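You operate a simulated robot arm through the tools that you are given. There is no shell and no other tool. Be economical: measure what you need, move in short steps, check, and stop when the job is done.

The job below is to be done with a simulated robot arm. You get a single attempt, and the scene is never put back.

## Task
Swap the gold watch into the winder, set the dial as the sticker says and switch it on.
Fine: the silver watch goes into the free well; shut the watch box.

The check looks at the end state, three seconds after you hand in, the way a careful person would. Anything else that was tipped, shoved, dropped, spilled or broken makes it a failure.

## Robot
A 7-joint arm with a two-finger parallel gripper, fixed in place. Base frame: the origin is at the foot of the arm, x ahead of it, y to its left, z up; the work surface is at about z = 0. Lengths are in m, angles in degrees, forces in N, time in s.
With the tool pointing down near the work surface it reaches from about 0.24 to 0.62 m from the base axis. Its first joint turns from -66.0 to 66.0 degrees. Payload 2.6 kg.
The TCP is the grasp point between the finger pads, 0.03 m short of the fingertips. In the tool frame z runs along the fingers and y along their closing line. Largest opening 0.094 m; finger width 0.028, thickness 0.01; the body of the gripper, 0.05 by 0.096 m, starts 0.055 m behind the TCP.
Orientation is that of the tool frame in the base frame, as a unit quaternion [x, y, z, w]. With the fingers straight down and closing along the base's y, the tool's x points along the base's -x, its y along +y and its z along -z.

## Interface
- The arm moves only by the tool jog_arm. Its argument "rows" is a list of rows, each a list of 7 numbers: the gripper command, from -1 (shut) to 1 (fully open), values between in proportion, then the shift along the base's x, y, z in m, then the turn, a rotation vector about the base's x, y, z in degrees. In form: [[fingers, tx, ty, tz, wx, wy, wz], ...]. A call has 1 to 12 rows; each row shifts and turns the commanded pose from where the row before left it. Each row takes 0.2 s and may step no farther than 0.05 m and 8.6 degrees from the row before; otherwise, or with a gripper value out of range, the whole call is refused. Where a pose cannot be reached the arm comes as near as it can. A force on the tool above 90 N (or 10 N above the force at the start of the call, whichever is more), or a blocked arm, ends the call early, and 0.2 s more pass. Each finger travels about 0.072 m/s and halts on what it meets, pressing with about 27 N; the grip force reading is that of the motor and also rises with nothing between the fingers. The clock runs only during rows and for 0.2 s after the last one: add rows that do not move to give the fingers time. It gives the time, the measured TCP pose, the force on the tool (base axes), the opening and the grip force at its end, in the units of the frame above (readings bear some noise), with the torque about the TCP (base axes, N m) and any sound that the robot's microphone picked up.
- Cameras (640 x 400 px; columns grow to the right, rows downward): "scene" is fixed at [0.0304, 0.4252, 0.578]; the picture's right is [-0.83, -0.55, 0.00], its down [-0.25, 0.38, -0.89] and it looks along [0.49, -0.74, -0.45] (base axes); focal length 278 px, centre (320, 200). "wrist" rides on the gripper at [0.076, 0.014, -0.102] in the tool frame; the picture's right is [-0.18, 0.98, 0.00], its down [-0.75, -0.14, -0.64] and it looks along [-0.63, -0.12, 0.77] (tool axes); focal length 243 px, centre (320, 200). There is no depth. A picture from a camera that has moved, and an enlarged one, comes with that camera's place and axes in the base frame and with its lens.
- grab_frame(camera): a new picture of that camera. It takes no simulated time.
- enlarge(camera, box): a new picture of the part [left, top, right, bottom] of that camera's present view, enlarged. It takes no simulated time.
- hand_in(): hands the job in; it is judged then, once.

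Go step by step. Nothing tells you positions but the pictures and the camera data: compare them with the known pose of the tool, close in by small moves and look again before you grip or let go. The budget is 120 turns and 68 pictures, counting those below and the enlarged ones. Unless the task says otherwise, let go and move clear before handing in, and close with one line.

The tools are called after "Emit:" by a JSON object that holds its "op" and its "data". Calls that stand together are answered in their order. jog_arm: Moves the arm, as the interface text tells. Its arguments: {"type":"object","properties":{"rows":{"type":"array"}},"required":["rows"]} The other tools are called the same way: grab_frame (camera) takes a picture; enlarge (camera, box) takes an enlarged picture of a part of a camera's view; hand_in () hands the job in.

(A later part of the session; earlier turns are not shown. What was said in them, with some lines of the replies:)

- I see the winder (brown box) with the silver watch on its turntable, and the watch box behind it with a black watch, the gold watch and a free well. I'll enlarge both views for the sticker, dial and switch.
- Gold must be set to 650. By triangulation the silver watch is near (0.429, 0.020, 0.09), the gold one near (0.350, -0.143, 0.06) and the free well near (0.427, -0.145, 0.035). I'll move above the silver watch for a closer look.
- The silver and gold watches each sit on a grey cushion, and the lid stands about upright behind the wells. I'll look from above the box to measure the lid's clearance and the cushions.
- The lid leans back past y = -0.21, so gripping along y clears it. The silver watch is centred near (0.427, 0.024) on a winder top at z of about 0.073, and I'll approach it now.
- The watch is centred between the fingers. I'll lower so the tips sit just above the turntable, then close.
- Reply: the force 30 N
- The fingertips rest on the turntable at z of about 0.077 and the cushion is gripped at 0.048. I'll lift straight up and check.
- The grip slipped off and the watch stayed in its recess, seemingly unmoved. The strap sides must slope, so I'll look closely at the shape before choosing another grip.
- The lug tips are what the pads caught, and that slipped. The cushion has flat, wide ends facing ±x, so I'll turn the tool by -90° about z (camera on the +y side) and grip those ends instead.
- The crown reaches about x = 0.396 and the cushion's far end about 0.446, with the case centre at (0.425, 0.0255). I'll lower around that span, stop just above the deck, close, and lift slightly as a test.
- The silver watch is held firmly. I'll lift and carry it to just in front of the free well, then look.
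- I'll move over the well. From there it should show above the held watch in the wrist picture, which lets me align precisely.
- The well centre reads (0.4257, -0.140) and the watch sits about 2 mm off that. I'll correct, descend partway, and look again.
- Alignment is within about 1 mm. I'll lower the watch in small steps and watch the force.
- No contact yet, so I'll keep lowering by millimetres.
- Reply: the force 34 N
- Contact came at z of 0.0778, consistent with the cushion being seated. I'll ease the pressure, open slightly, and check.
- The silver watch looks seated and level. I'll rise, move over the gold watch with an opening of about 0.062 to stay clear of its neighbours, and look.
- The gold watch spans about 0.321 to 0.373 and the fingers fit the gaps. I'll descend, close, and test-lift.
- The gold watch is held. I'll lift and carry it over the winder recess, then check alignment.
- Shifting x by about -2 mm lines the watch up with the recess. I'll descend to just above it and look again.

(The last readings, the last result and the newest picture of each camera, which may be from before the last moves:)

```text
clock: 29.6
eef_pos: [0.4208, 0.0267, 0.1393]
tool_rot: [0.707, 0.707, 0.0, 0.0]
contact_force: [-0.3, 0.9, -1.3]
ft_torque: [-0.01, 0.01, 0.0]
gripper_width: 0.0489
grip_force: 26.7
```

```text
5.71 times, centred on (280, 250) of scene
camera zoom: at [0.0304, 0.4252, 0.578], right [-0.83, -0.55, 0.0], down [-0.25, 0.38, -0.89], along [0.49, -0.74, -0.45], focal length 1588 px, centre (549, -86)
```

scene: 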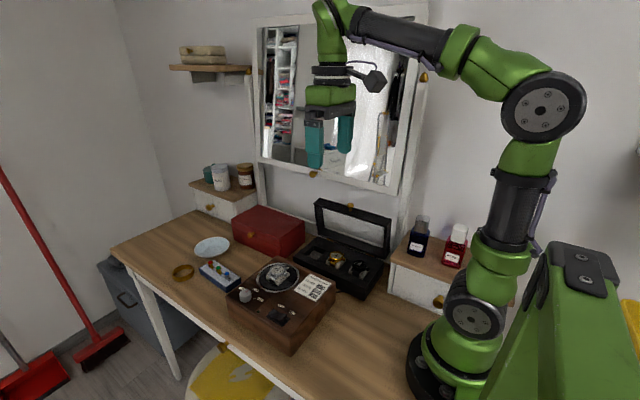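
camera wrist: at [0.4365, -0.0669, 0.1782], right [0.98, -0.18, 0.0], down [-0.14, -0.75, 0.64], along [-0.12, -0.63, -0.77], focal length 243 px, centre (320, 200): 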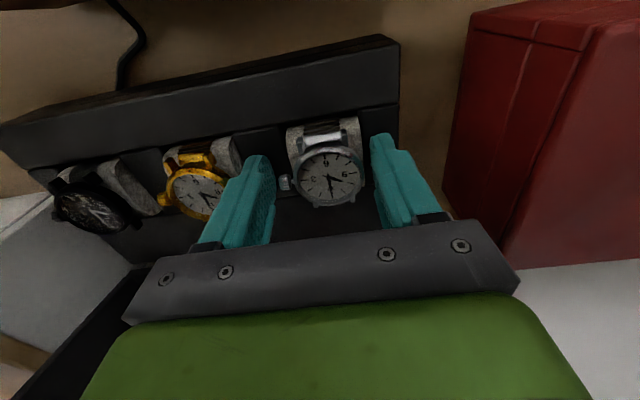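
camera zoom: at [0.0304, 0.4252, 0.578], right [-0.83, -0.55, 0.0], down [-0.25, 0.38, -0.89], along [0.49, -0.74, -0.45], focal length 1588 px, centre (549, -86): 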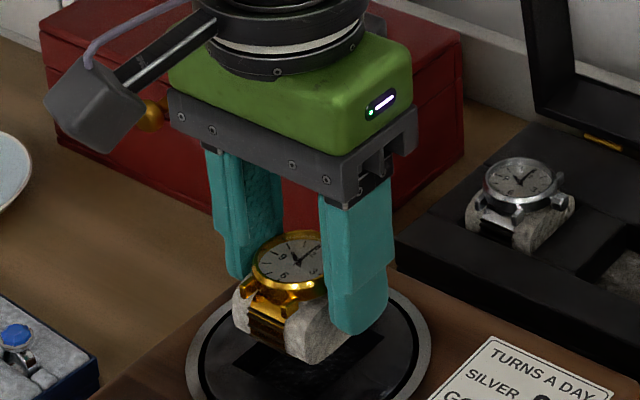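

Emit:
{"op": "jog_arm", "data": {"rows": [[-1, 0.001, -0.0007, -0.01, 0, 0, 0], [-1, 0, 0, -0.006, 0, 0, 0], [-1, 0, 0, -0.004, 0, 0, 0], [-1, 0, 0, -0.003, 0, 0, 0], [-1, 0, 0, -0.002, 0, 0, 0], [-1, 0, 0, 0, 0, 0, 0]]}}

Emit:
{"op": "enlarge", "data": {"camera": "scene", "box": [240, 225, 320, 295]}}

```text
clock: 31.0
eef_pos: [0.4224, 0.0263, 0.1141]
tool_rot: [0.707, 0.707, 0.0, 0.001]
contact_force: [0.0, 0.6, -1.6]
ft_torque: [-0.01, -0.01, -0.01]
gripper_width: 0.0485
grip_force: 27.0
```

```text
5.71 times, centred on (280, 260) of scene
camera zoom: at [0.0304, 0.4252, 0.578], right [-0.83, -0.55, 0.0], down [-0.25, 0.38, -0.89], along [0.49, -0.74, -0.45], focal length 1588 px, centre (549, -143)
```

zoom: 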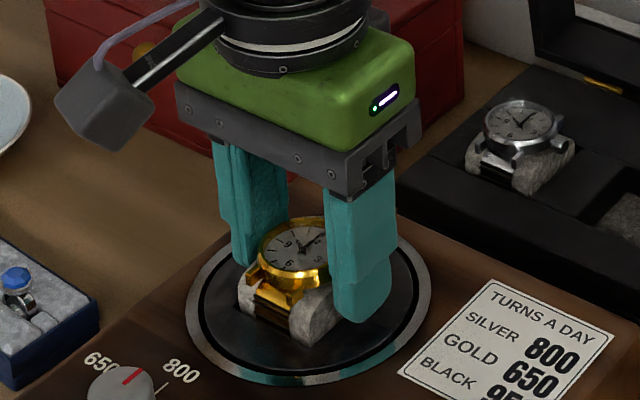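

The cushion is going in without resistance. I'll lower the last millimetres until it touches.

Emit:
{"op": "jog_arm", "data": {"rows": [[-1, 0, 0, -0.0015, 0, 0, 0], [-1, 0, 0, -0.0015, 0, 0, 0], [-1, 0, 0, 0, 0, 0, 0]]}}

```text
clock: 31.8
eef_pos: [0.4226, 0.0261, 0.1111]
tool_rot: [0.707, 0.707, 0.0, 0.0]
contact_force: [0.0, 0.4, -1.9]
ft_torque: [-0.04, -0.03, -0.02]
gripper_width: 0.0486
grip_force: 27.7
```

Emit:
{"op": "jog_arm", "data": {"rows": [[-1, 0, 0, -0.001, 0, 0, 0], [-1, 0, 0, -0.001, 0, 0, 0], [-1, 0, 0, 0, 0, 0, 0]]}}

```text
clock: 32.6
eef_pos: [0.4224, 0.0247, 0.1098]
tool_rot: [0.707, 0.707, 0.001, 0.001]
contact_force: [-9.2, -0.9, 17.6]
ft_torque: [-0.06, 0.02, 0.01]
gripper_width: 0.0486
grip_force: 27.0
```

Contact, so it's seated. I'll ease off, open, rise and check.

Emit:
{"op": "jog_arm", "data": {"rows": [[-1, 0, 0, 0.001, 0, 0, 0], [0.15, 0, 0, 0, 0, 0, 0], [0.4, 0, 0, 0, 0, 0, 0], [0.5, 0, 0, 0, 0, 0, 0], [0.5, 0, 0, 0.02, 0, 0, 0], [0.5, 0, 0, 0.04, 0, 0, 0], [0.5, 0, 0, 0.03, 0, 0, 0]]}}

Emit:
{"op": "enlarge", "data": {"camera": "scene", "box": [225, 230, 345, 330]}}

```text
clock: 34.2
eef_pos: [0.4226, 0.0247, 0.2008]
tool_rot: [0.707, 0.707, 0.0, 0.0]
contact_force: [0.0, -0.1, -0.3]
ft_torque: [0.02, 0.02, 0.01]
gripper_width: 0.0705
grip_force: 0.0
```

```text
4.00 times, centred on (285, 280) of scene
camera zoom: at [0.0304, 0.4252, 0.578], right [-0.83, -0.55, 0.0], down [-0.25, 0.38, -0.89], along [0.49, -0.74, -0.45], focal length 1111 px, centre (460, -120)
```

zoom: 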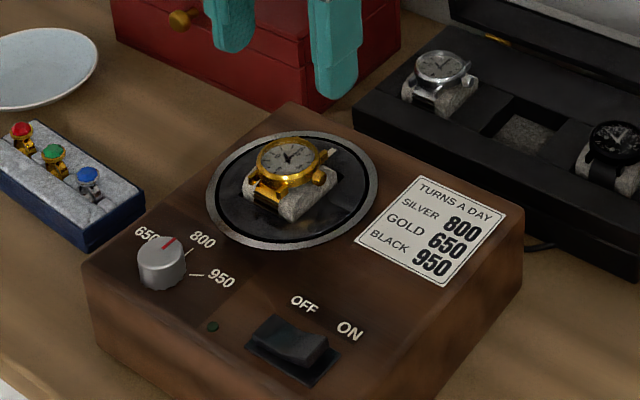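

The gold watch is seated on the turntable. The knob is near (0.4405, 0.121) with its mark at 800 (pointing -y), and the 650 tick lies about 58° towards +x, which is a positive turn about z. I'll hover over the knob.

Emit:
{"op": "jog_arm", "data": {"rows": [[0.3, 0.006, 0.03, 0, 0, 0, 0], [0.3, 0.006, 0.034, 0, 0, 0, 0], [0.3, 0.006, 0.0325, -0.02, 0, 0, 0], [0.3, 0, 0, -0.03, 0, 0, 0], [0.3, 0, 0, 0, 0, 0, 0]]}}

Emit:
{"op": "enlarge", "data": {"camera": "wrist", "box": [220, 60, 420, 200]}}

```text
clock: 35.4
eef_pos: [0.4396, 0.1209, 0.1496]
tool_rot: [0.707, 0.707, 0.0, 0.0]
contact_force: [-1.0, 0.5, -0.4]
ft_torque: [-0.01, 0.0, 0.0]
gripper_width: 0.0611
grip_force: 0.2
```

```text
2.86 times, centred on (320, 130) of wrist
camera zoom: at [0.4542, 0.1971, 0.2526], right [0.98, -0.18, 0.0], down [-0.14, -0.75, 0.64], along [-0.12, -0.63, -0.77], focal length 693 px, centre (320, 400)
```

zoom: 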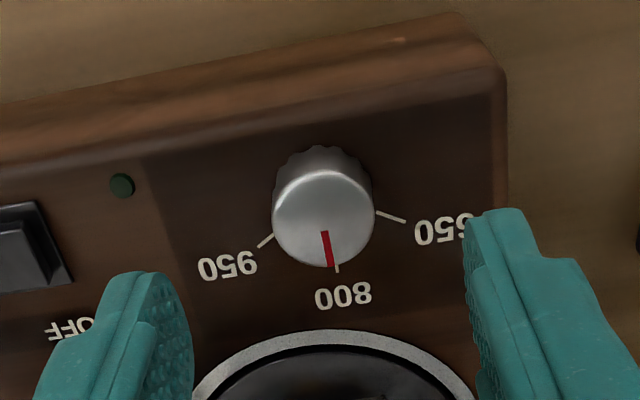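

The knob is centred at (0.4406, 0.1214) and the mark points at 800. I'll descend and grip it.

Emit:
{"op": "jog_arm", "data": {"rows": [[0.3, 0.001, 0.0005, -0.02, 0, 0, 0], [0.3, 0, 0, -0.015, 0, 0, 0], [0.3, 0, 0, -0.006, 0, 0, 0], [0.3, 0, 0, 0, 0, 0, 0], [-1, 0, 0, 0, 0, 0, 0], [-1, 0, 0, 0, 0, 0, 0], [-1, 0, 0, 0, 0, 0, 0]]}}

Emit:
{"op": "enlarge", "data": {"camera": "scene", "box": [220, 250, 300, 320]}}

```text
clock: 37.0
eef_pos: [0.4398, 0.1225, 0.1099]
tool_rot: [0.708, 0.707, -0.001, -0.002]
contact_force: [-8.4, -2.4, 2.7]
ft_torque: [0.22, 0.18, 0.01]
gripper_width: 0.0256
grip_force: 45.1
```

```text
5.71 times, centred on (260, 285) of scene
camera zoom: at [0.0303, 0.4252, 0.578], right [-0.83, -0.55, 0.0], down [-0.25, 0.38, -0.89], along [0.49, -0.74, -0.45], focal length 1588 px, centre (663, -286)
```

zoom: 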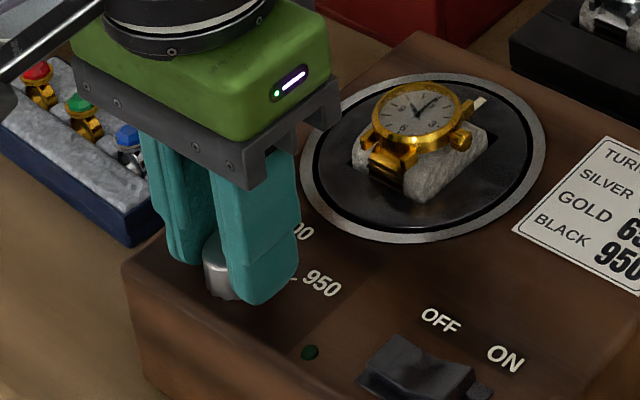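

The knob is gripped. I'll turn +58° about z.

Emit:
{"op": "jog_arm", "data": {"rows": [[-1, 0, 0, 0, 0, 0, 7.25], [-1, 0, 0, 0, 0, 0, 7.25], [-1, 0, 0, 0, 0, 0, 7.25], [-1, 0, 0, 0, 0, 0, 7.25], [-1, 0, 0, 0, 0, 0, 7.25], [-1, 0, 0, 0, 0, 0, 7.25], [-1, 0, 0, 0, 0, 0, 7.25], [-1, 0, 0, 0, 0, 0, 7.25], [-1, 0, 0, 0, 0, 0, 0]]}}

Emit:
{"op": "enlarge", "data": {"camera": "wrist", "box": [220, 60, 420, 200]}}

```text
clock: 39.0
eef_pos: [0.4387, 0.1214, 0.1093]
tool_rot: [0.277, 0.961, -0.001, -0.003]
contact_force: [-26.2, -7.5, 14.8]
ft_torque: [-0.11, 0.5, -0.03]
gripper_width: 0.0254
grip_force: 44.7
```

```text
2.86 times, centred on (320, 130) of wrist
camera zoom: at [0.3838, 0.1744, 0.212], right [0.68, 0.73, 0.0], down [0.57, -0.52, 0.64], along [0.47, -0.44, -0.77], focal length 693 px, centre (320, 400)
```

zoom: 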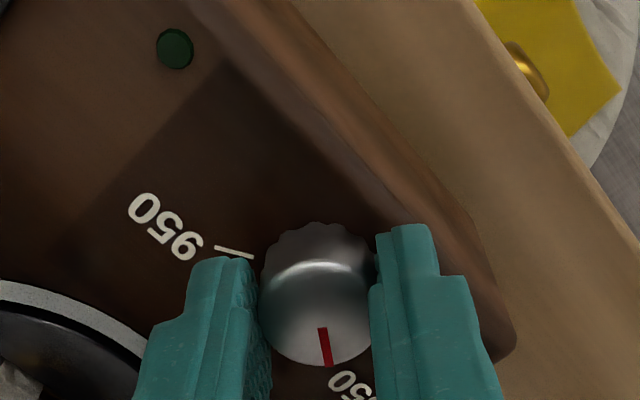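

The mark turned with the tool and now points at 650. I'll release, rise, and check it.

Emit:
{"op": "jog_arm", "data": {"rows": [[0, 0, 0, 0, 0, 0, 0], [0.3, 0, 0, 0, 0, 0, 0], [0.3, 0, 0, 0, 0, 0, 0], [0.3, 0, 0, 0.02, 0, 0, 0], [0.3, 0, 0, 0.03, 0, 0, 0], [0.3, 0, 0, 0.01, 0, 0, 0]]}}

Emit:
{"op": "enlarge", "data": {"camera": "wrist", "box": [220, 40, 420, 180]}}

```text
clock: 40.4
eef_pos: [0.442, 0.1236, 0.1697]
tool_rot: [0.276, 0.961, 0.0, 0.0]
contact_force: [0.4, -0.1, 0.9]
ft_torque: [0.01, 0.01, 0.02]
gripper_width: 0.0611
grip_force: 0.0
```

```text
2.86 times, centred on (320, 110) of wrist
camera zoom: at [0.3853, 0.1747, 0.2721], right [0.68, 0.74, 0.0], down [0.56, -0.52, 0.64], along [0.47, -0.43, -0.77], focal length 693 px, centre (320, 457)
```

zoom: 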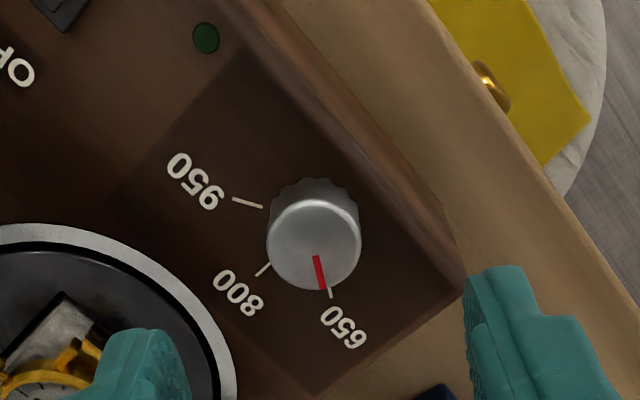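

The mark is on 650. Next I'll close the fingers, turn back so they're narrow along x, and look at the rocker near (0.339, 0.12). Its ON end is towards -x.

Emit:
{"op": "jog_arm", "data": {"rows": [[-1, -0.02, 0, 0, 0, 0, -8.3], [-1, -0.02, 0, 0, 0, 0, -8.3], [-1, -0.02, 0, 0, 0, 0, -8.3], [-1, -0.02, 0, 0, 0, 0, -8.3], [-1, -0.02, 0, 0, 0, 0, -8.3], [-1, -0.005, -0.003, 0, 0, 0, -8.3], [-1, 0, 0, 0, 0, 0, -8.2], [-1, 0, 0, 0, 0, 0, 0]]}}

Emit:
{"op": "enlarge", "data": {"camera": "wrist", "box": [220, 40, 420, 180]}}

Emit:
{"op": "enlarge", "data": {"camera": "scene", "box": [260, 290, 340, 350]}}

```text
clock: 42.2
eef_pos: [0.3357, 0.119, 0.1686]
tool_rot: [0.708, 0.706, 0.0, 0.0]
contact_force: [-0.4, -0.1, 0.7]
ft_torque: [0.0, -0.02, 0.01]
gripper_width: 0.0
grip_force: 26.8
```

```text
2.86 times, centred on (320, 110) of wrist
camera zoom: at [0.3508, 0.1945, 0.2717], right [0.98, -0.19, 0.0], down [-0.14, -0.75, 0.64], along [-0.12, -0.63, -0.77], focal length 693 px, centre (320, 457)
```

zoom: 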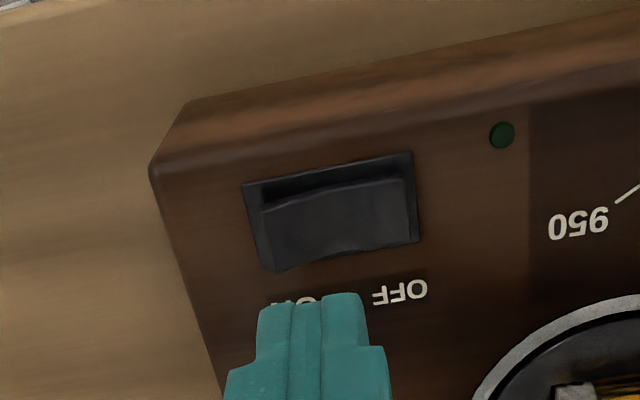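

```text
6.67 times, centred on (300, 320) of scene
camera zoom: at [0.0303, 0.4252, 0.578], right [-0.83, -0.55, 0.0], down [-0.25, 0.38, -0.89], along [0.49, -0.74, -0.45], focal length 1852 px, centre (453, -600)
```

zoom: 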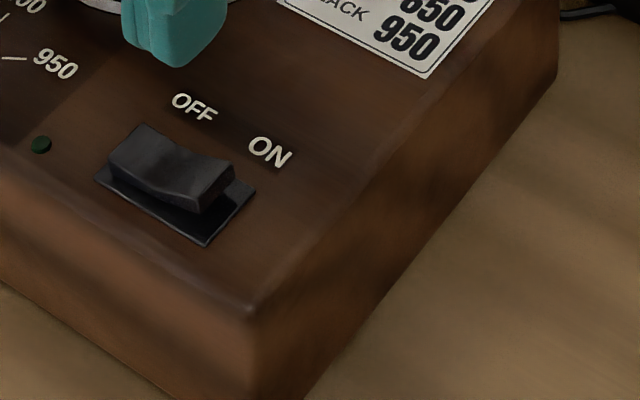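

The rocker frame spans x 0.317 to 0.364 around y = 0.121, and its ON end (-x) is raised. I'll press that end down from above.

Emit:
{"op": "jog_arm", "data": {"rows": [[-1, -0.009, 0.002, -0.02, 0, 0, 0], [-1, 0, 0, -0.02, 0, 0, 0], [-1, 0, 0, -0.008, 0, 0, 0], [-1, 0, 0, -0.004, 0, 0, 0], [-1, 0, 0, -0.004, 0, 0, 0], [-1, 0, 0, -0.003, 0, 0, 0]]}}

Emit:
{"op": "enlarge", "data": {"camera": "scene", "box": [260, 290, 340, 350]}}

```text
clock: 43.5
eef_pos: [0.3244, 0.1212, 0.118]
tool_rot: [0.711, 0.703, 0.0, -0.002]
contact_force: [-6.3, -2.8, 14.7]
ft_torque: [-0.14, 0.06, -0.04]
gripper_width: 0.0
grip_force: 26.9
heard: click
stopped in row 6: the force on the tool passed its limit at 102 N (the readings are from after the stop); the commanded pose is now the measured one
```

```text
6.67 times, centred on (300, 320) of scene
camera zoom: at [0.0303, 0.4252, 0.578], right [-0.83, -0.55, 0.0], down [-0.25, 0.38, -0.89], along [0.49, -0.74, -0.45], focal length 1852 px, centre (453, -600)
```

zoom: 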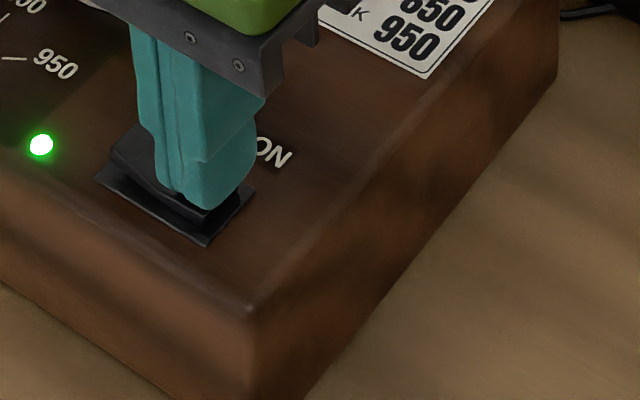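

A click sounded and the green light is on. I'll rise and check the winder as a whole.

Emit:
{"op": "jog_arm", "data": {"rows": [[-1, 0, 0, 0.02, 0, 0, 0], [-1, 0, 0, 0.04, 0, 0, 0], [-1, 0, 0, 0.05, 0, 0, 0], [-1, 0, 0, 0.05, 0, 0, 0], [-1, 0, 0, 0, 0, 0, 0]]}}

Emit:
{"op": "grab_frame", "data": {"camera": "scene"}}

Emit:
{"op": "enlarge", "data": {"camera": "scene", "box": [225, 190, 405, 330]}}

```text
clock: 44.7
eef_pos: [0.327, 0.121, 0.2791]
tool_rot: [0.71, 0.704, 0.0, -0.001]
contact_force: [0.1, -1.0, -1.3]
ft_torque: [-0.01, 0.01, -0.03]
gripper_width: 0.0
grip_force: 27.5
```

```text
15 pictures are left
```

scene: 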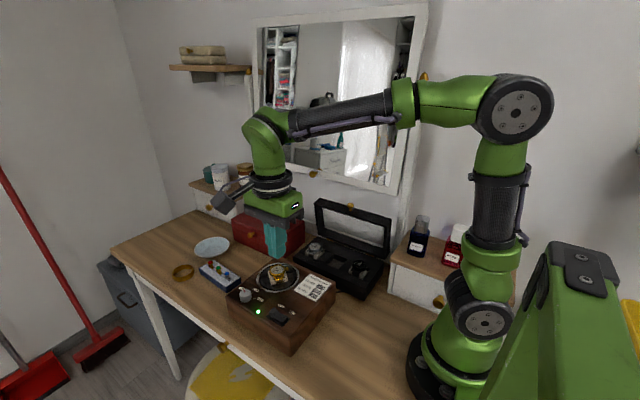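

```text
2.86 times, centred on (315, 260) of scene
camera zoom: at [0.0303, 0.4252, 0.578], right [-0.83, -0.55, 0.0], down [-0.25, 0.38, -0.89], along [0.49, -0.74, -0.45], focal length 794 px, centre (334, 29)
```

zoom: 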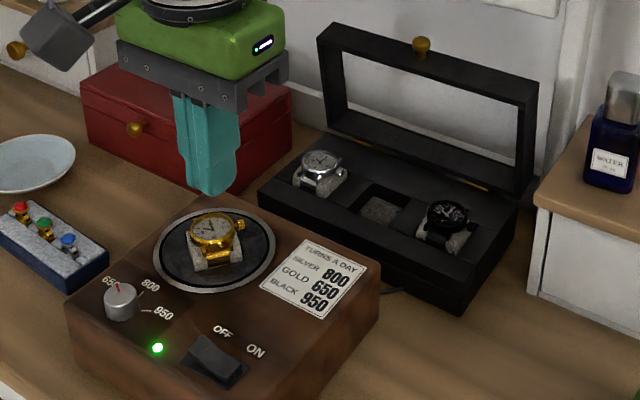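

The turntable is turning, the light is green, and the dial is at 650. Next is the lid: I'll go above and in front of its brass knob to locate it, then pull it forward.

Emit:
{"op": "jog_arm", "data": {"rows": [[-0.2, 0.005, -0.04, 0, 0, 0, 0], [-0.2, 0.005, -0.04, 0, 0, 0, 0], [-0.2, 0.005, -0.04, 0, 0, 0, 0], [-0.2, 0.005, -0.04, 0, 0, 0, 0], [-0.2, 0.005, -0.04, 0, 0, 0, 0], [-0.2, 0, -0.04, 0, 0, 0, 0], [-0.2, 0, -0.02, 0, 0, 0, 0], [-0.2, 0, 0, 0, 0, 0, 0]]}}

Emit:
{"op": "grab_frame", "data": {"camera": "wrist"}}

Emit:
{"op": "enlarge", "data": {"camera": "scene", "box": [290, 170, 400, 300]}}

```text
clock: 46.5
eef_pos: [0.3511, -0.1399, 0.2761]
tool_rot: [0.71, 0.704, 0.0, -0.003]
contact_force: [0.5, -0.3, 0.0]
ft_torque: [0.0, 0.02, 0.0]
gripper_width: 0.0377
grip_force: 0.2
```

```text
13 pictures are left
camera wrist: at [0.3669, -0.0654, 0.3782], right [0.98, -0.19, 0.0], down [-0.15, -0.75, 0.64], along [-0.13, -0.63, -0.77], focal length 243 px, centre (320, 200)
```

wrist: 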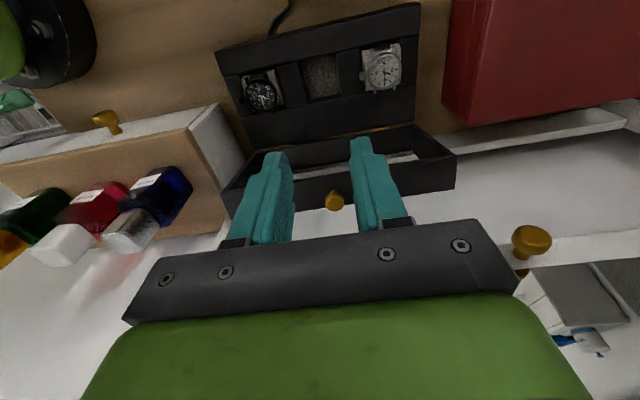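

```text
3.08 times, centred on (345, 235) of scene
camera zoom: at [0.0304, 0.4252, 0.578], right [-0.83, -0.55, 0.0], down [-0.25, 0.38, -0.89], along [0.49, -0.74, -0.45], focal length 855 px, centre (243, 92)
```

zoom: 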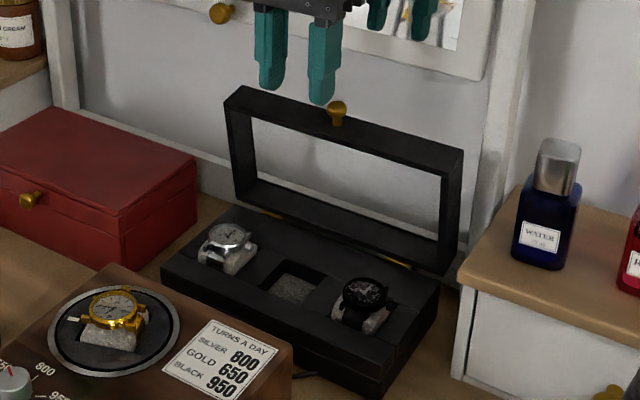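

The knob head is at about (0.349, -0.217, 0.198). I'll come over it and lower so the tips straddle it, then check before closing.

Emit:
{"op": "jog_arm", "data": {"rows": [[-0.2, -0.001, -0.04, 0, 0, 0, 0], [-0.2, -0.001, -0.037, 0, 0, 0, 0], [-0.2, 0, 0, -0.025, 0, 0, 0], [-0.2, 0, 0, -0.02, 0, 0, 0], [-0.2, 0, 0, 0, 0, 0, 0]]}}

Emit:
{"op": "enlarge", "data": {"camera": "wrist", "box": [240, 80, 400, 220]}}

Emit:
{"op": "enlarge", "data": {"camera": "scene", "box": [310, 170, 400, 240]}}

```text
clock: 47.7
eef_pos: [0.3492, -0.2169, 0.2314]
tool_rot: [0.71, 0.704, -0.001, -0.002]
contact_force: [-0.3, 1.0, 0.5]
ft_torque: [-0.02, 0.01, 0.03]
gripper_width: 0.0379
grip_force: 0.1
```

```text
2.86 times, centred on (320, 150) of wrist
camera zoom: at [0.3649, -0.1413, 0.3336], right [0.98, -0.19, 0.0], down [-0.15, -0.75, 0.64], along [-0.13, -0.63, -0.77], focal length 693 px, centre (320, 343)
```

zoom: 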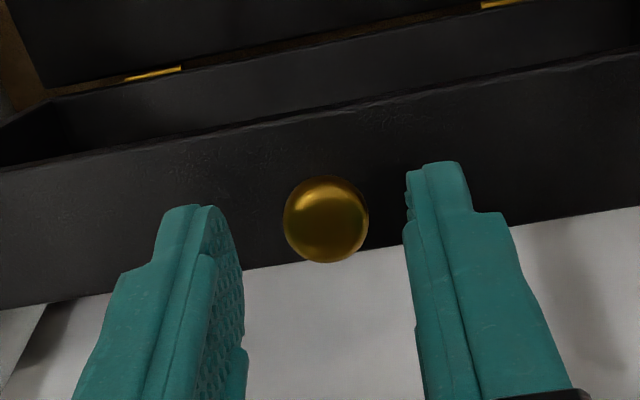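

```text
5.71 times, centred on (355, 205) of scene
camera zoom: at [0.0304, 0.4252, 0.578], right [-0.83, -0.55, 0.0], down [-0.25, 0.38, -0.89], along [0.49, -0.74, -0.45], focal length 1588 px, centre (120, 171)
```

zoom: 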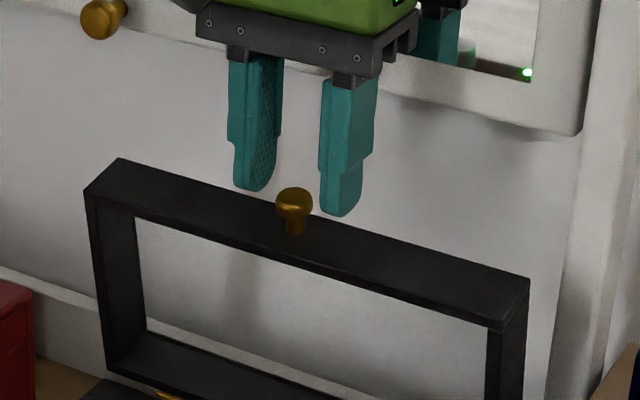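

The knob is centred between the fingers. I'll lower 12 mm and close.

Emit:
{"op": "jog_arm", "data": {"rows": [[-0.2, 0.001, -0.0005, -0.008, 0, 0, 0], [-0.2, 0, 0, -0.004, 0, 0, 0], [-0.2, 0, 0, 0, 0, 0, 0], [-1, 0, 0, 0, 0, 0, 0], [-1, 0, 0, 0, 0, 0, 0], [-1, 0, 0, 0, 0, 0, 0]]}}

```text
clock: 49.1
eef_pos: [0.3498, -0.217, 0.218]
tool_rot: [0.71, 0.704, 0.001, -0.001]
contact_force: [7.5, -1.6, -0.2]
ft_torque: [-0.11, -0.17, -0.04]
gripper_width: 0.0185
grip_force: 27.0
```

The knob is gripped. I'll swing it forward along the hinge arc by 16° first and check the force.

Emit:
{"op": "jog_arm", "data": {"rows": [[-1, 0, 0.0116, 0, -4, 0, 0], [-1, 0, 0.0117, -0.0006, -4, 0, 0], [-1, 0, 0.0116, -0.0014, -4, 0, 0], [-1, 0, 0.0115, -0.0022, -4, 0, 0], [-1, 0, 0, 0, 0, 0, 0]]}}

Emit:
{"op": "enlarge", "data": {"camera": "scene", "box": [290, 170, 400, 260]}}

```text
clock: 50.3
eef_pos: [0.3494, -0.171, 0.2152]
tool_rot: [0.704, 0.696, -0.1, 0.097]
contact_force: [-2.6, 0.5, -0.1]
ft_torque: [0.64, 0.15, -0.02]
gripper_width: 0.0183
grip_force: 27.4
```

```text
4.44 times, centred on (345, 215) of scene
camera zoom: at [0.0304, 0.4252, 0.578], right [-0.83, -0.55, 0.0], down [-0.25, 0.38, -0.89], along [0.49, -0.74, -0.45], focal length 1235 px, centre (209, 133)
```

zoom: 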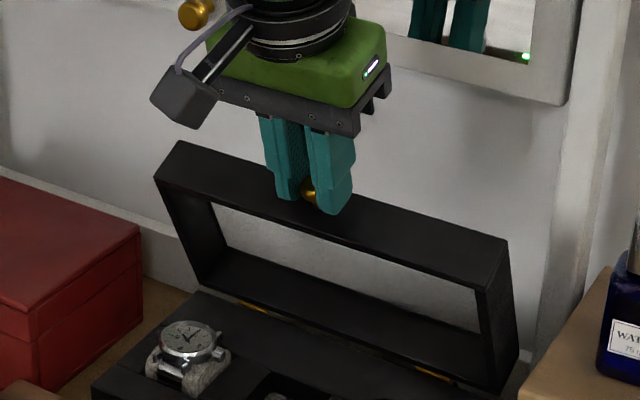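

The lid follows with little force. I'll continue along the arc to about 48°.

Emit:
{"op": "jog_arm", "data": {"rows": [[-1, 0, 0.0113, -0.003, -4, 0, 0], [-1, 0, 0.011, -0.0038, -4, 0, 0], [-1, 0, 0.0108, -0.0045, -4, 0, 0], [-1, 0, 0.0104, -0.0053, -4, 0, 0], [-1, 0, 0.01, -0.006, -4, 0, 0], [-1, 0, 0.0095, -0.0067, -4, 0, 0], [-1, 0, 0.0092, -0.0073, -4, 0, 0], [-1, 0, 0.0085, -0.008, -4, 0, 0], [-1, 0, 0, 0, 0, 0, 0]]}}

Emit:
{"op": "enlarge", "data": {"camera": "scene", "box": [270, 180, 400, 300]}}

```text
clock: 52.3
eef_pos: [0.349, -0.0889, 0.1691]
tool_rot: [0.649, 0.643, -0.286, 0.287]
contact_force: [3.6, -2.2, -9.8]
ft_torque: [0.87, -0.14, 0.23]
gripper_width: 0.0184
grip_force: 27.1
```

```text
3.33 times, centred on (335, 240) of scene
camera zoom: at [0.0304, 0.4252, 0.578], right [-0.83, -0.55, 0.0], down [-0.25, 0.38, -0.89], along [0.49, -0.74, -0.45], focal length 926 px, centre (270, 67)
```

zoom: 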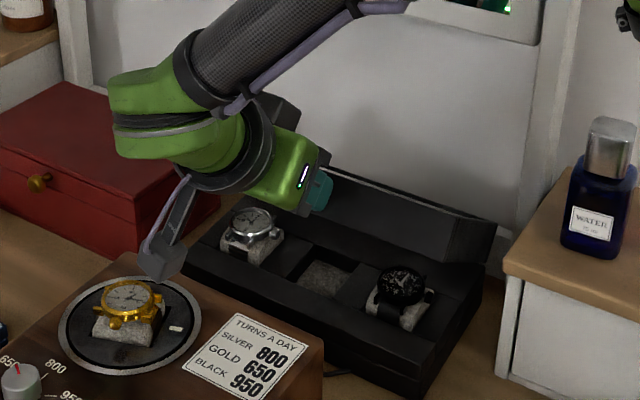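

The lid is now at about 45° and still held. I'll keep lowering the knob along the arc while bringing the tool back towards vertical, so the camera stays clear of the winder.

Emit:
{"op": "jog_arm", "data": {"rows": [[-1, 0, 0.0036, -0.0043, 4, 0, 0], [-1, 0, 0.0036, -0.0044, 4, 0, 0], [-1, 0, 0.0035, -0.0053, 4, 0, 0], [-1, 0, 0.0035, -0.0053, 4, 0, 0], [-1, 0, 0.0028, -0.006, 4, 0, 0], [-1, 0, 0.0027, -0.006, 4, 0, 0], [-1, 0, 0, 0, 0, 0, 0]]}}

Emit:
{"op": "enlarge", "data": {"camera": "scene", "box": [270, 190, 400, 300]}}

```text
clock: 53.9
eef_pos: [0.3508, -0.0702, 0.1395]
tool_rot: [0.694, 0.69, -0.145, 0.147]
contact_force: [7.5, 1.8, 4.8]
ft_torque: [-0.51, -0.11, 0.06]
gripper_width: 0.018
grip_force: 26.9
```

```text
3.64 times, centred on (335, 245) of scene
camera zoom: at [0.0303, 0.4252, 0.578], right [-0.83, -0.55, 0.0], down [-0.25, 0.38, -0.89], along [0.49, -0.74, -0.45], focal length 1010 px, centre (266, 36)
```

zoom: 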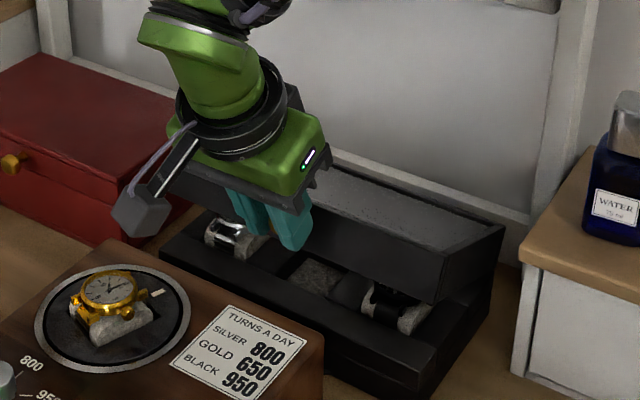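

Emit:
{"op": "jog_arm", "data": {"rows": [[-1, 0, 0.0023, -0.0067, 3, 0, 0], [-1, 0, 0.0023, -0.0067, 3, 0, 0], [-1, 0, 0.0016, -0.007, 3, 0, 0], [-1, 0, 0.0015, -0.007, 3, 0, 0], [-1, 0, 0.001, -0.0075, 2, 0, 0], [-1, 0, 0.001, -0.0074, 2, 0, 0], [-1, 0, 0, 0, 0, 0, 0]]}}

Emit:
{"op": "enlarge", "data": {"camera": "scene", "box": [270, 190, 400, 300]}}

```text
clock: 55.5
eef_pos: [0.3487, -0.0619, 0.0953]
tool_rot: [0.709, 0.702, -0.05, 0.047]
contact_force: [-1.3, 2.9, 1.8]
ft_torque: [-0.37, 0.03, -0.02]
gripper_width: 0.0185
grip_force: 27.1
```

```text
3.64 times, centred on (335, 245) of scene
camera zoom: at [0.0303, 0.4252, 0.578], right [-0.83, -0.55, 0.0], down [-0.25, 0.38, -0.89], along [0.49, -0.74, -0.45], focal length 1010 px, centre (266, 36)
```

zoom: 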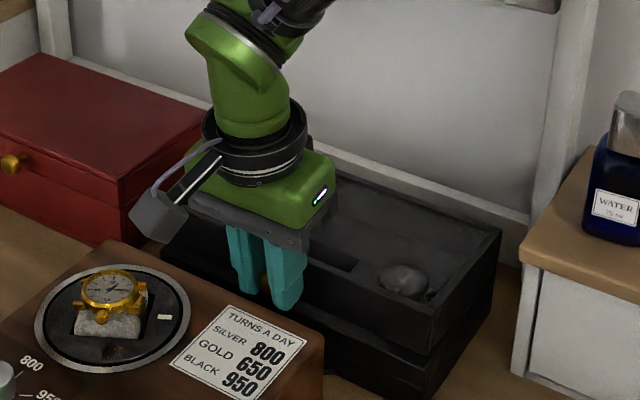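

The lid is nearly down. I'll lower about 9 mm more, release, and retreat upward.

Emit:
{"op": "jog_arm", "data": {"rows": [[-1, 0, 0, -0.005, 2, 0, 0], [-1, 0, 0, -0.004, 2, 0, 0], [-0.7, 0, 0, 0, 0, 0, 0], [-0.3, 0, 0, 0, 0, 0, 0], [-0.1, 0, 0, 0, 0, 0, 0], [-0.1, 0, 0, 0.02, 0, 0, 0], [-0.1, 0, 0, 0.04, 0, 0, 0], [-0.1, 0, 0.01, 0.04, 0, 0, 0]]}}

Emit:
{"op": "enlarge", "data": {"camera": "scene", "box": [230, 190, 400, 330]}}

```text
clock: 57.3
eef_pos: [0.35, -0.0514, 0.1891]
tool_rot: [0.711, 0.703, -0.025, 0.023]
contact_force: [0.0, 0.2, -0.1]
ft_torque: [0.01, 0.0, -0.04]
gripper_width: 0.0424
grip_force: 0.1
```

```text
2.86 times, centred on (315, 260) of scene
camera zoom: at [0.0304, 0.4252, 0.578], right [-0.83, -0.55, 0.0], down [-0.25, 0.38, -0.89], along [0.49, -0.74, -0.45], focal length 794 px, centre (334, 29)
```

zoom: 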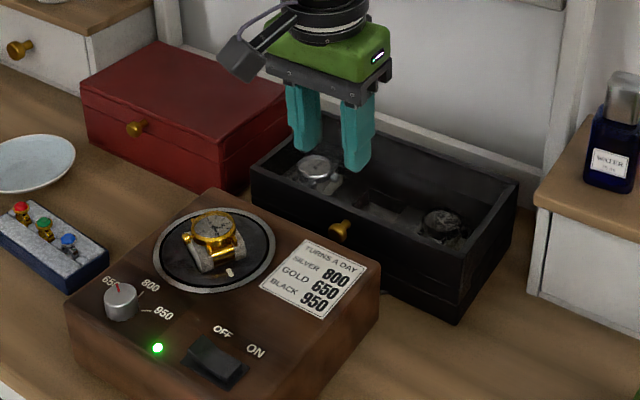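

The lid seems shut. I'll zoom on the seam and the winder for a final check.

Emit:
{"op": "jog_arm", "data": {"rows": [[-0.1, -0.02, 0.02, 0.04, 0, 0, 0], [-0.1, -0.02, 0.03, 0.03, 0, 0, 0], [-0.1, -0.02, 0.03, 0.02, 0, 0, 0]]}}

Emit:
{"op": "enlarge", "data": {"camera": "scene", "box": [290, 210, 380, 290]}}

Emit:
{"op": "enlarge", "data": {"camera": "scene", "box": [225, 250, 345, 340]}}

```text
clock: 58.1
eef_pos: [0.287, 0.028, 0.2778]
tool_rot: [0.71, 0.703, -0.026, 0.024]
contact_force: [-0.8, 0.2, -0.2]
ft_torque: [0.03, 0.0, 0.0]
gripper_width: 0.0424
grip_force: 0.0
```

```text
5.00 times, centred on (335, 250) of scene
camera zoom: at [0.0304, 0.4252, 0.578], right [-0.83, -0.55, 0.0], down [-0.25, 0.38, -0.89], along [0.49, -0.74, -0.45], focal length 1389 px, centre (245, -50)
```

zoom: 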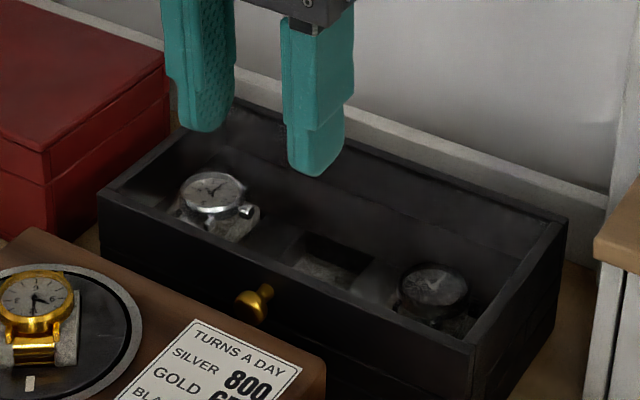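

```text
4.44 times, centred on (285, 295) of scene
camera zoom: at [0.0304, 0.4252, 0.578], right [-0.83, -0.55, 0.0], down [-0.25, 0.38, -0.89], along [0.49, -0.74, -0.45], focal length 1235 px, centre (476, -222)
```

zoom: 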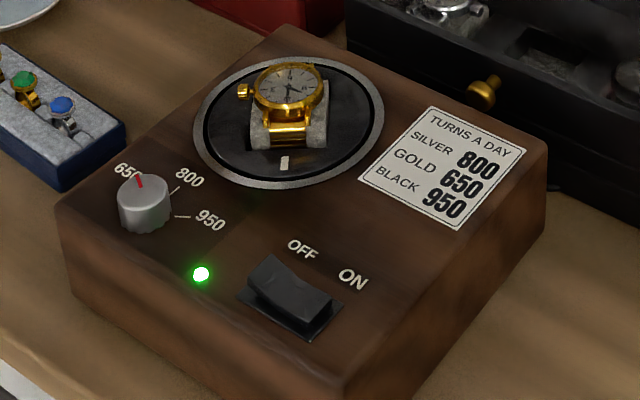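

Emit:
{"op": "enlarge", "data": {"camera": "scene", "box": [340, 240, 390, 300]}}

```text
6.67 times, centred on (365, 270) of scene
camera zoom: at [0.0304, 0.4252, 0.578], right [-0.83, -0.55, 0.0], down [-0.25, 0.38, -0.89], along [0.49, -0.74, -0.45], focal length 1852 px, centre (20, -267)
```

zoom: 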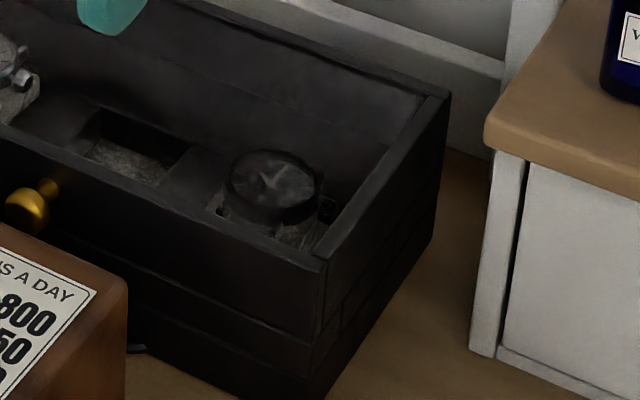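

The seam looks closed. A gentle touch on the front rim of the lid will confirm it's fully down.

Emit:
{"op": "jog_arm", "data": {"rows": [[-1, 0.01, -0.04, 0, 2, 0, 0], [-1, 0.01, -0.04, 0, 2, 0, 0], [-1, 0, -0.033, -0.03, 0, 0, 0], [-1, 0, 0, -0.045, 0, 0, 0], [-1, 0, 0, -0.045, 0, 0, 0], [-1, 0, 0, -0.03, 0, 0, 0], [-1, 0, 0, -0.008, 0, 0, 0], [-1, 0, 0, -0.004, 0, 0, 0], [-1, 0, 0, 0, 0, 0, 0]]}}

```text
clock: 60.1
eef_pos: [0.3105, -0.0828, 0.1154]
tool_rot: [0.71, 0.704, 0.001, -0.003]
contact_force: [0.0, 0.8, -0.3]
ft_torque: [0.0, 0.0, 0.01]
gripper_width: 0.0
grip_force: 27.1
```

Tips are at z of 0.085 with no contact. I'll continue down in small steps.

Emit:
{"op": "jog_arm", "data": {"rows": [[-1, 0, 0, -0.003, 0, 0, 0], [-1, 0, 0, -0.002, 0, 0, 0], [-1, 0, 0, -0.002, 0, 0, 0], [-1, 0, 0, 0, 0, 0, 0]]}}

Emit:
{"op": "enlarge", "data": {"camera": "scene", "box": [290, 210, 390, 300]}}

```text
clock: 61.1
eef_pos: [0.3107, -0.0826, 0.1119]
tool_rot: [0.711, 0.703, 0.001, -0.001]
contact_force: [-23.4, 4.7, 77.0]
ft_torque: [-0.02, 0.87, 0.17]
gripper_width: 0.0001
grip_force: 26.8
```

```text
4.44 times, centred on (340, 255) of scene
camera zoom: at [0.03, 0.4253, 0.578], right [-0.83, -0.55, 0.0], down [-0.25, 0.38, -0.89], along [0.49, -0.74, -0.45], focal length 1235 px, centre (231, -44)
```

zoom: 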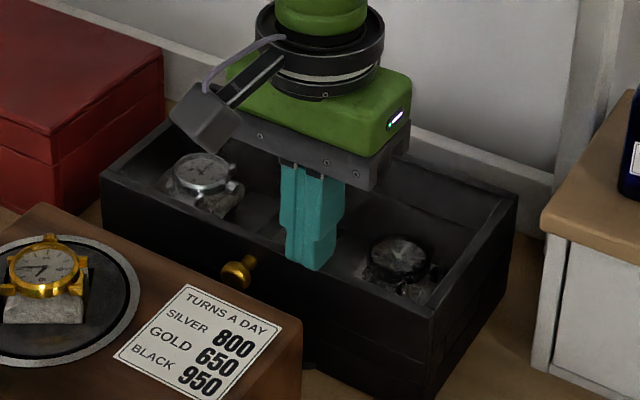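

The rim is firmly supported under 77 N, so the lid is fully shut. I'll retreat clear.

Emit:
{"op": "jog_arm", "data": {"rows": [[-1, 0, 0, 0.02, 0, 0, 0], [-1, 0, 0, 0.05, 0, 0, 0], [-1, 0, 0, 0.05, 0, 0, 0], [-1, 0, 0.02, 0.05, 0, 0, 0], [-1, 0, 0.04, 0.03, 0, 0, 0], [-1, 0, 0, 0, 0, 0, 0]]}}

Emit:
{"op": "grab_frame", "data": {"camera": "scene"}}

```text
refused: row 4 steps farther than a row can; nothing moved
```

```text
0 pictures are left
```

scene: 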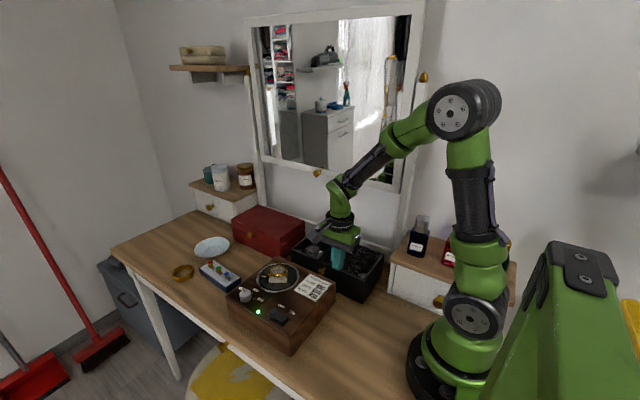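

One row was too long and the call was refused. I'll retreat with shorter steps.

Emit:
{"op": "jog_arm", "data": {"rows": [[-1, 0, 0, 0.02, 0, 0, 0], [-1, 0, 0, 0.04, 0, 0, 0], [-1, 0, 0, 0.045, 0, 0, 0], [-1, 0, 0.02, 0.04, 0, 0, 0], [-1, 0, 0.03, 0.03, 0, 0, 0], [-1, 0, 0, 0, 0, 0, 0]]}}

```text
clock: 62.5
eef_pos: [0.3091, -0.0329, 0.2832]
tool_rot: [0.71, 0.704, 0.0, -0.002]
contact_force: [-0.2, 0.0, 0.5]
ft_torque: [-0.01, 0.0, 0.03]
gripper_width: 0.0001
grip_force: 27.2
```

The arm is clear and everything is in place, so I'm handing in.

Emit:
{"op": "hand_in", "data": {}}

```text
The job is handed in.
```

The gold watch is turning in the winder with the dial at 650 and the switch on, the silver watch is in the free well, and the watch box is shut.
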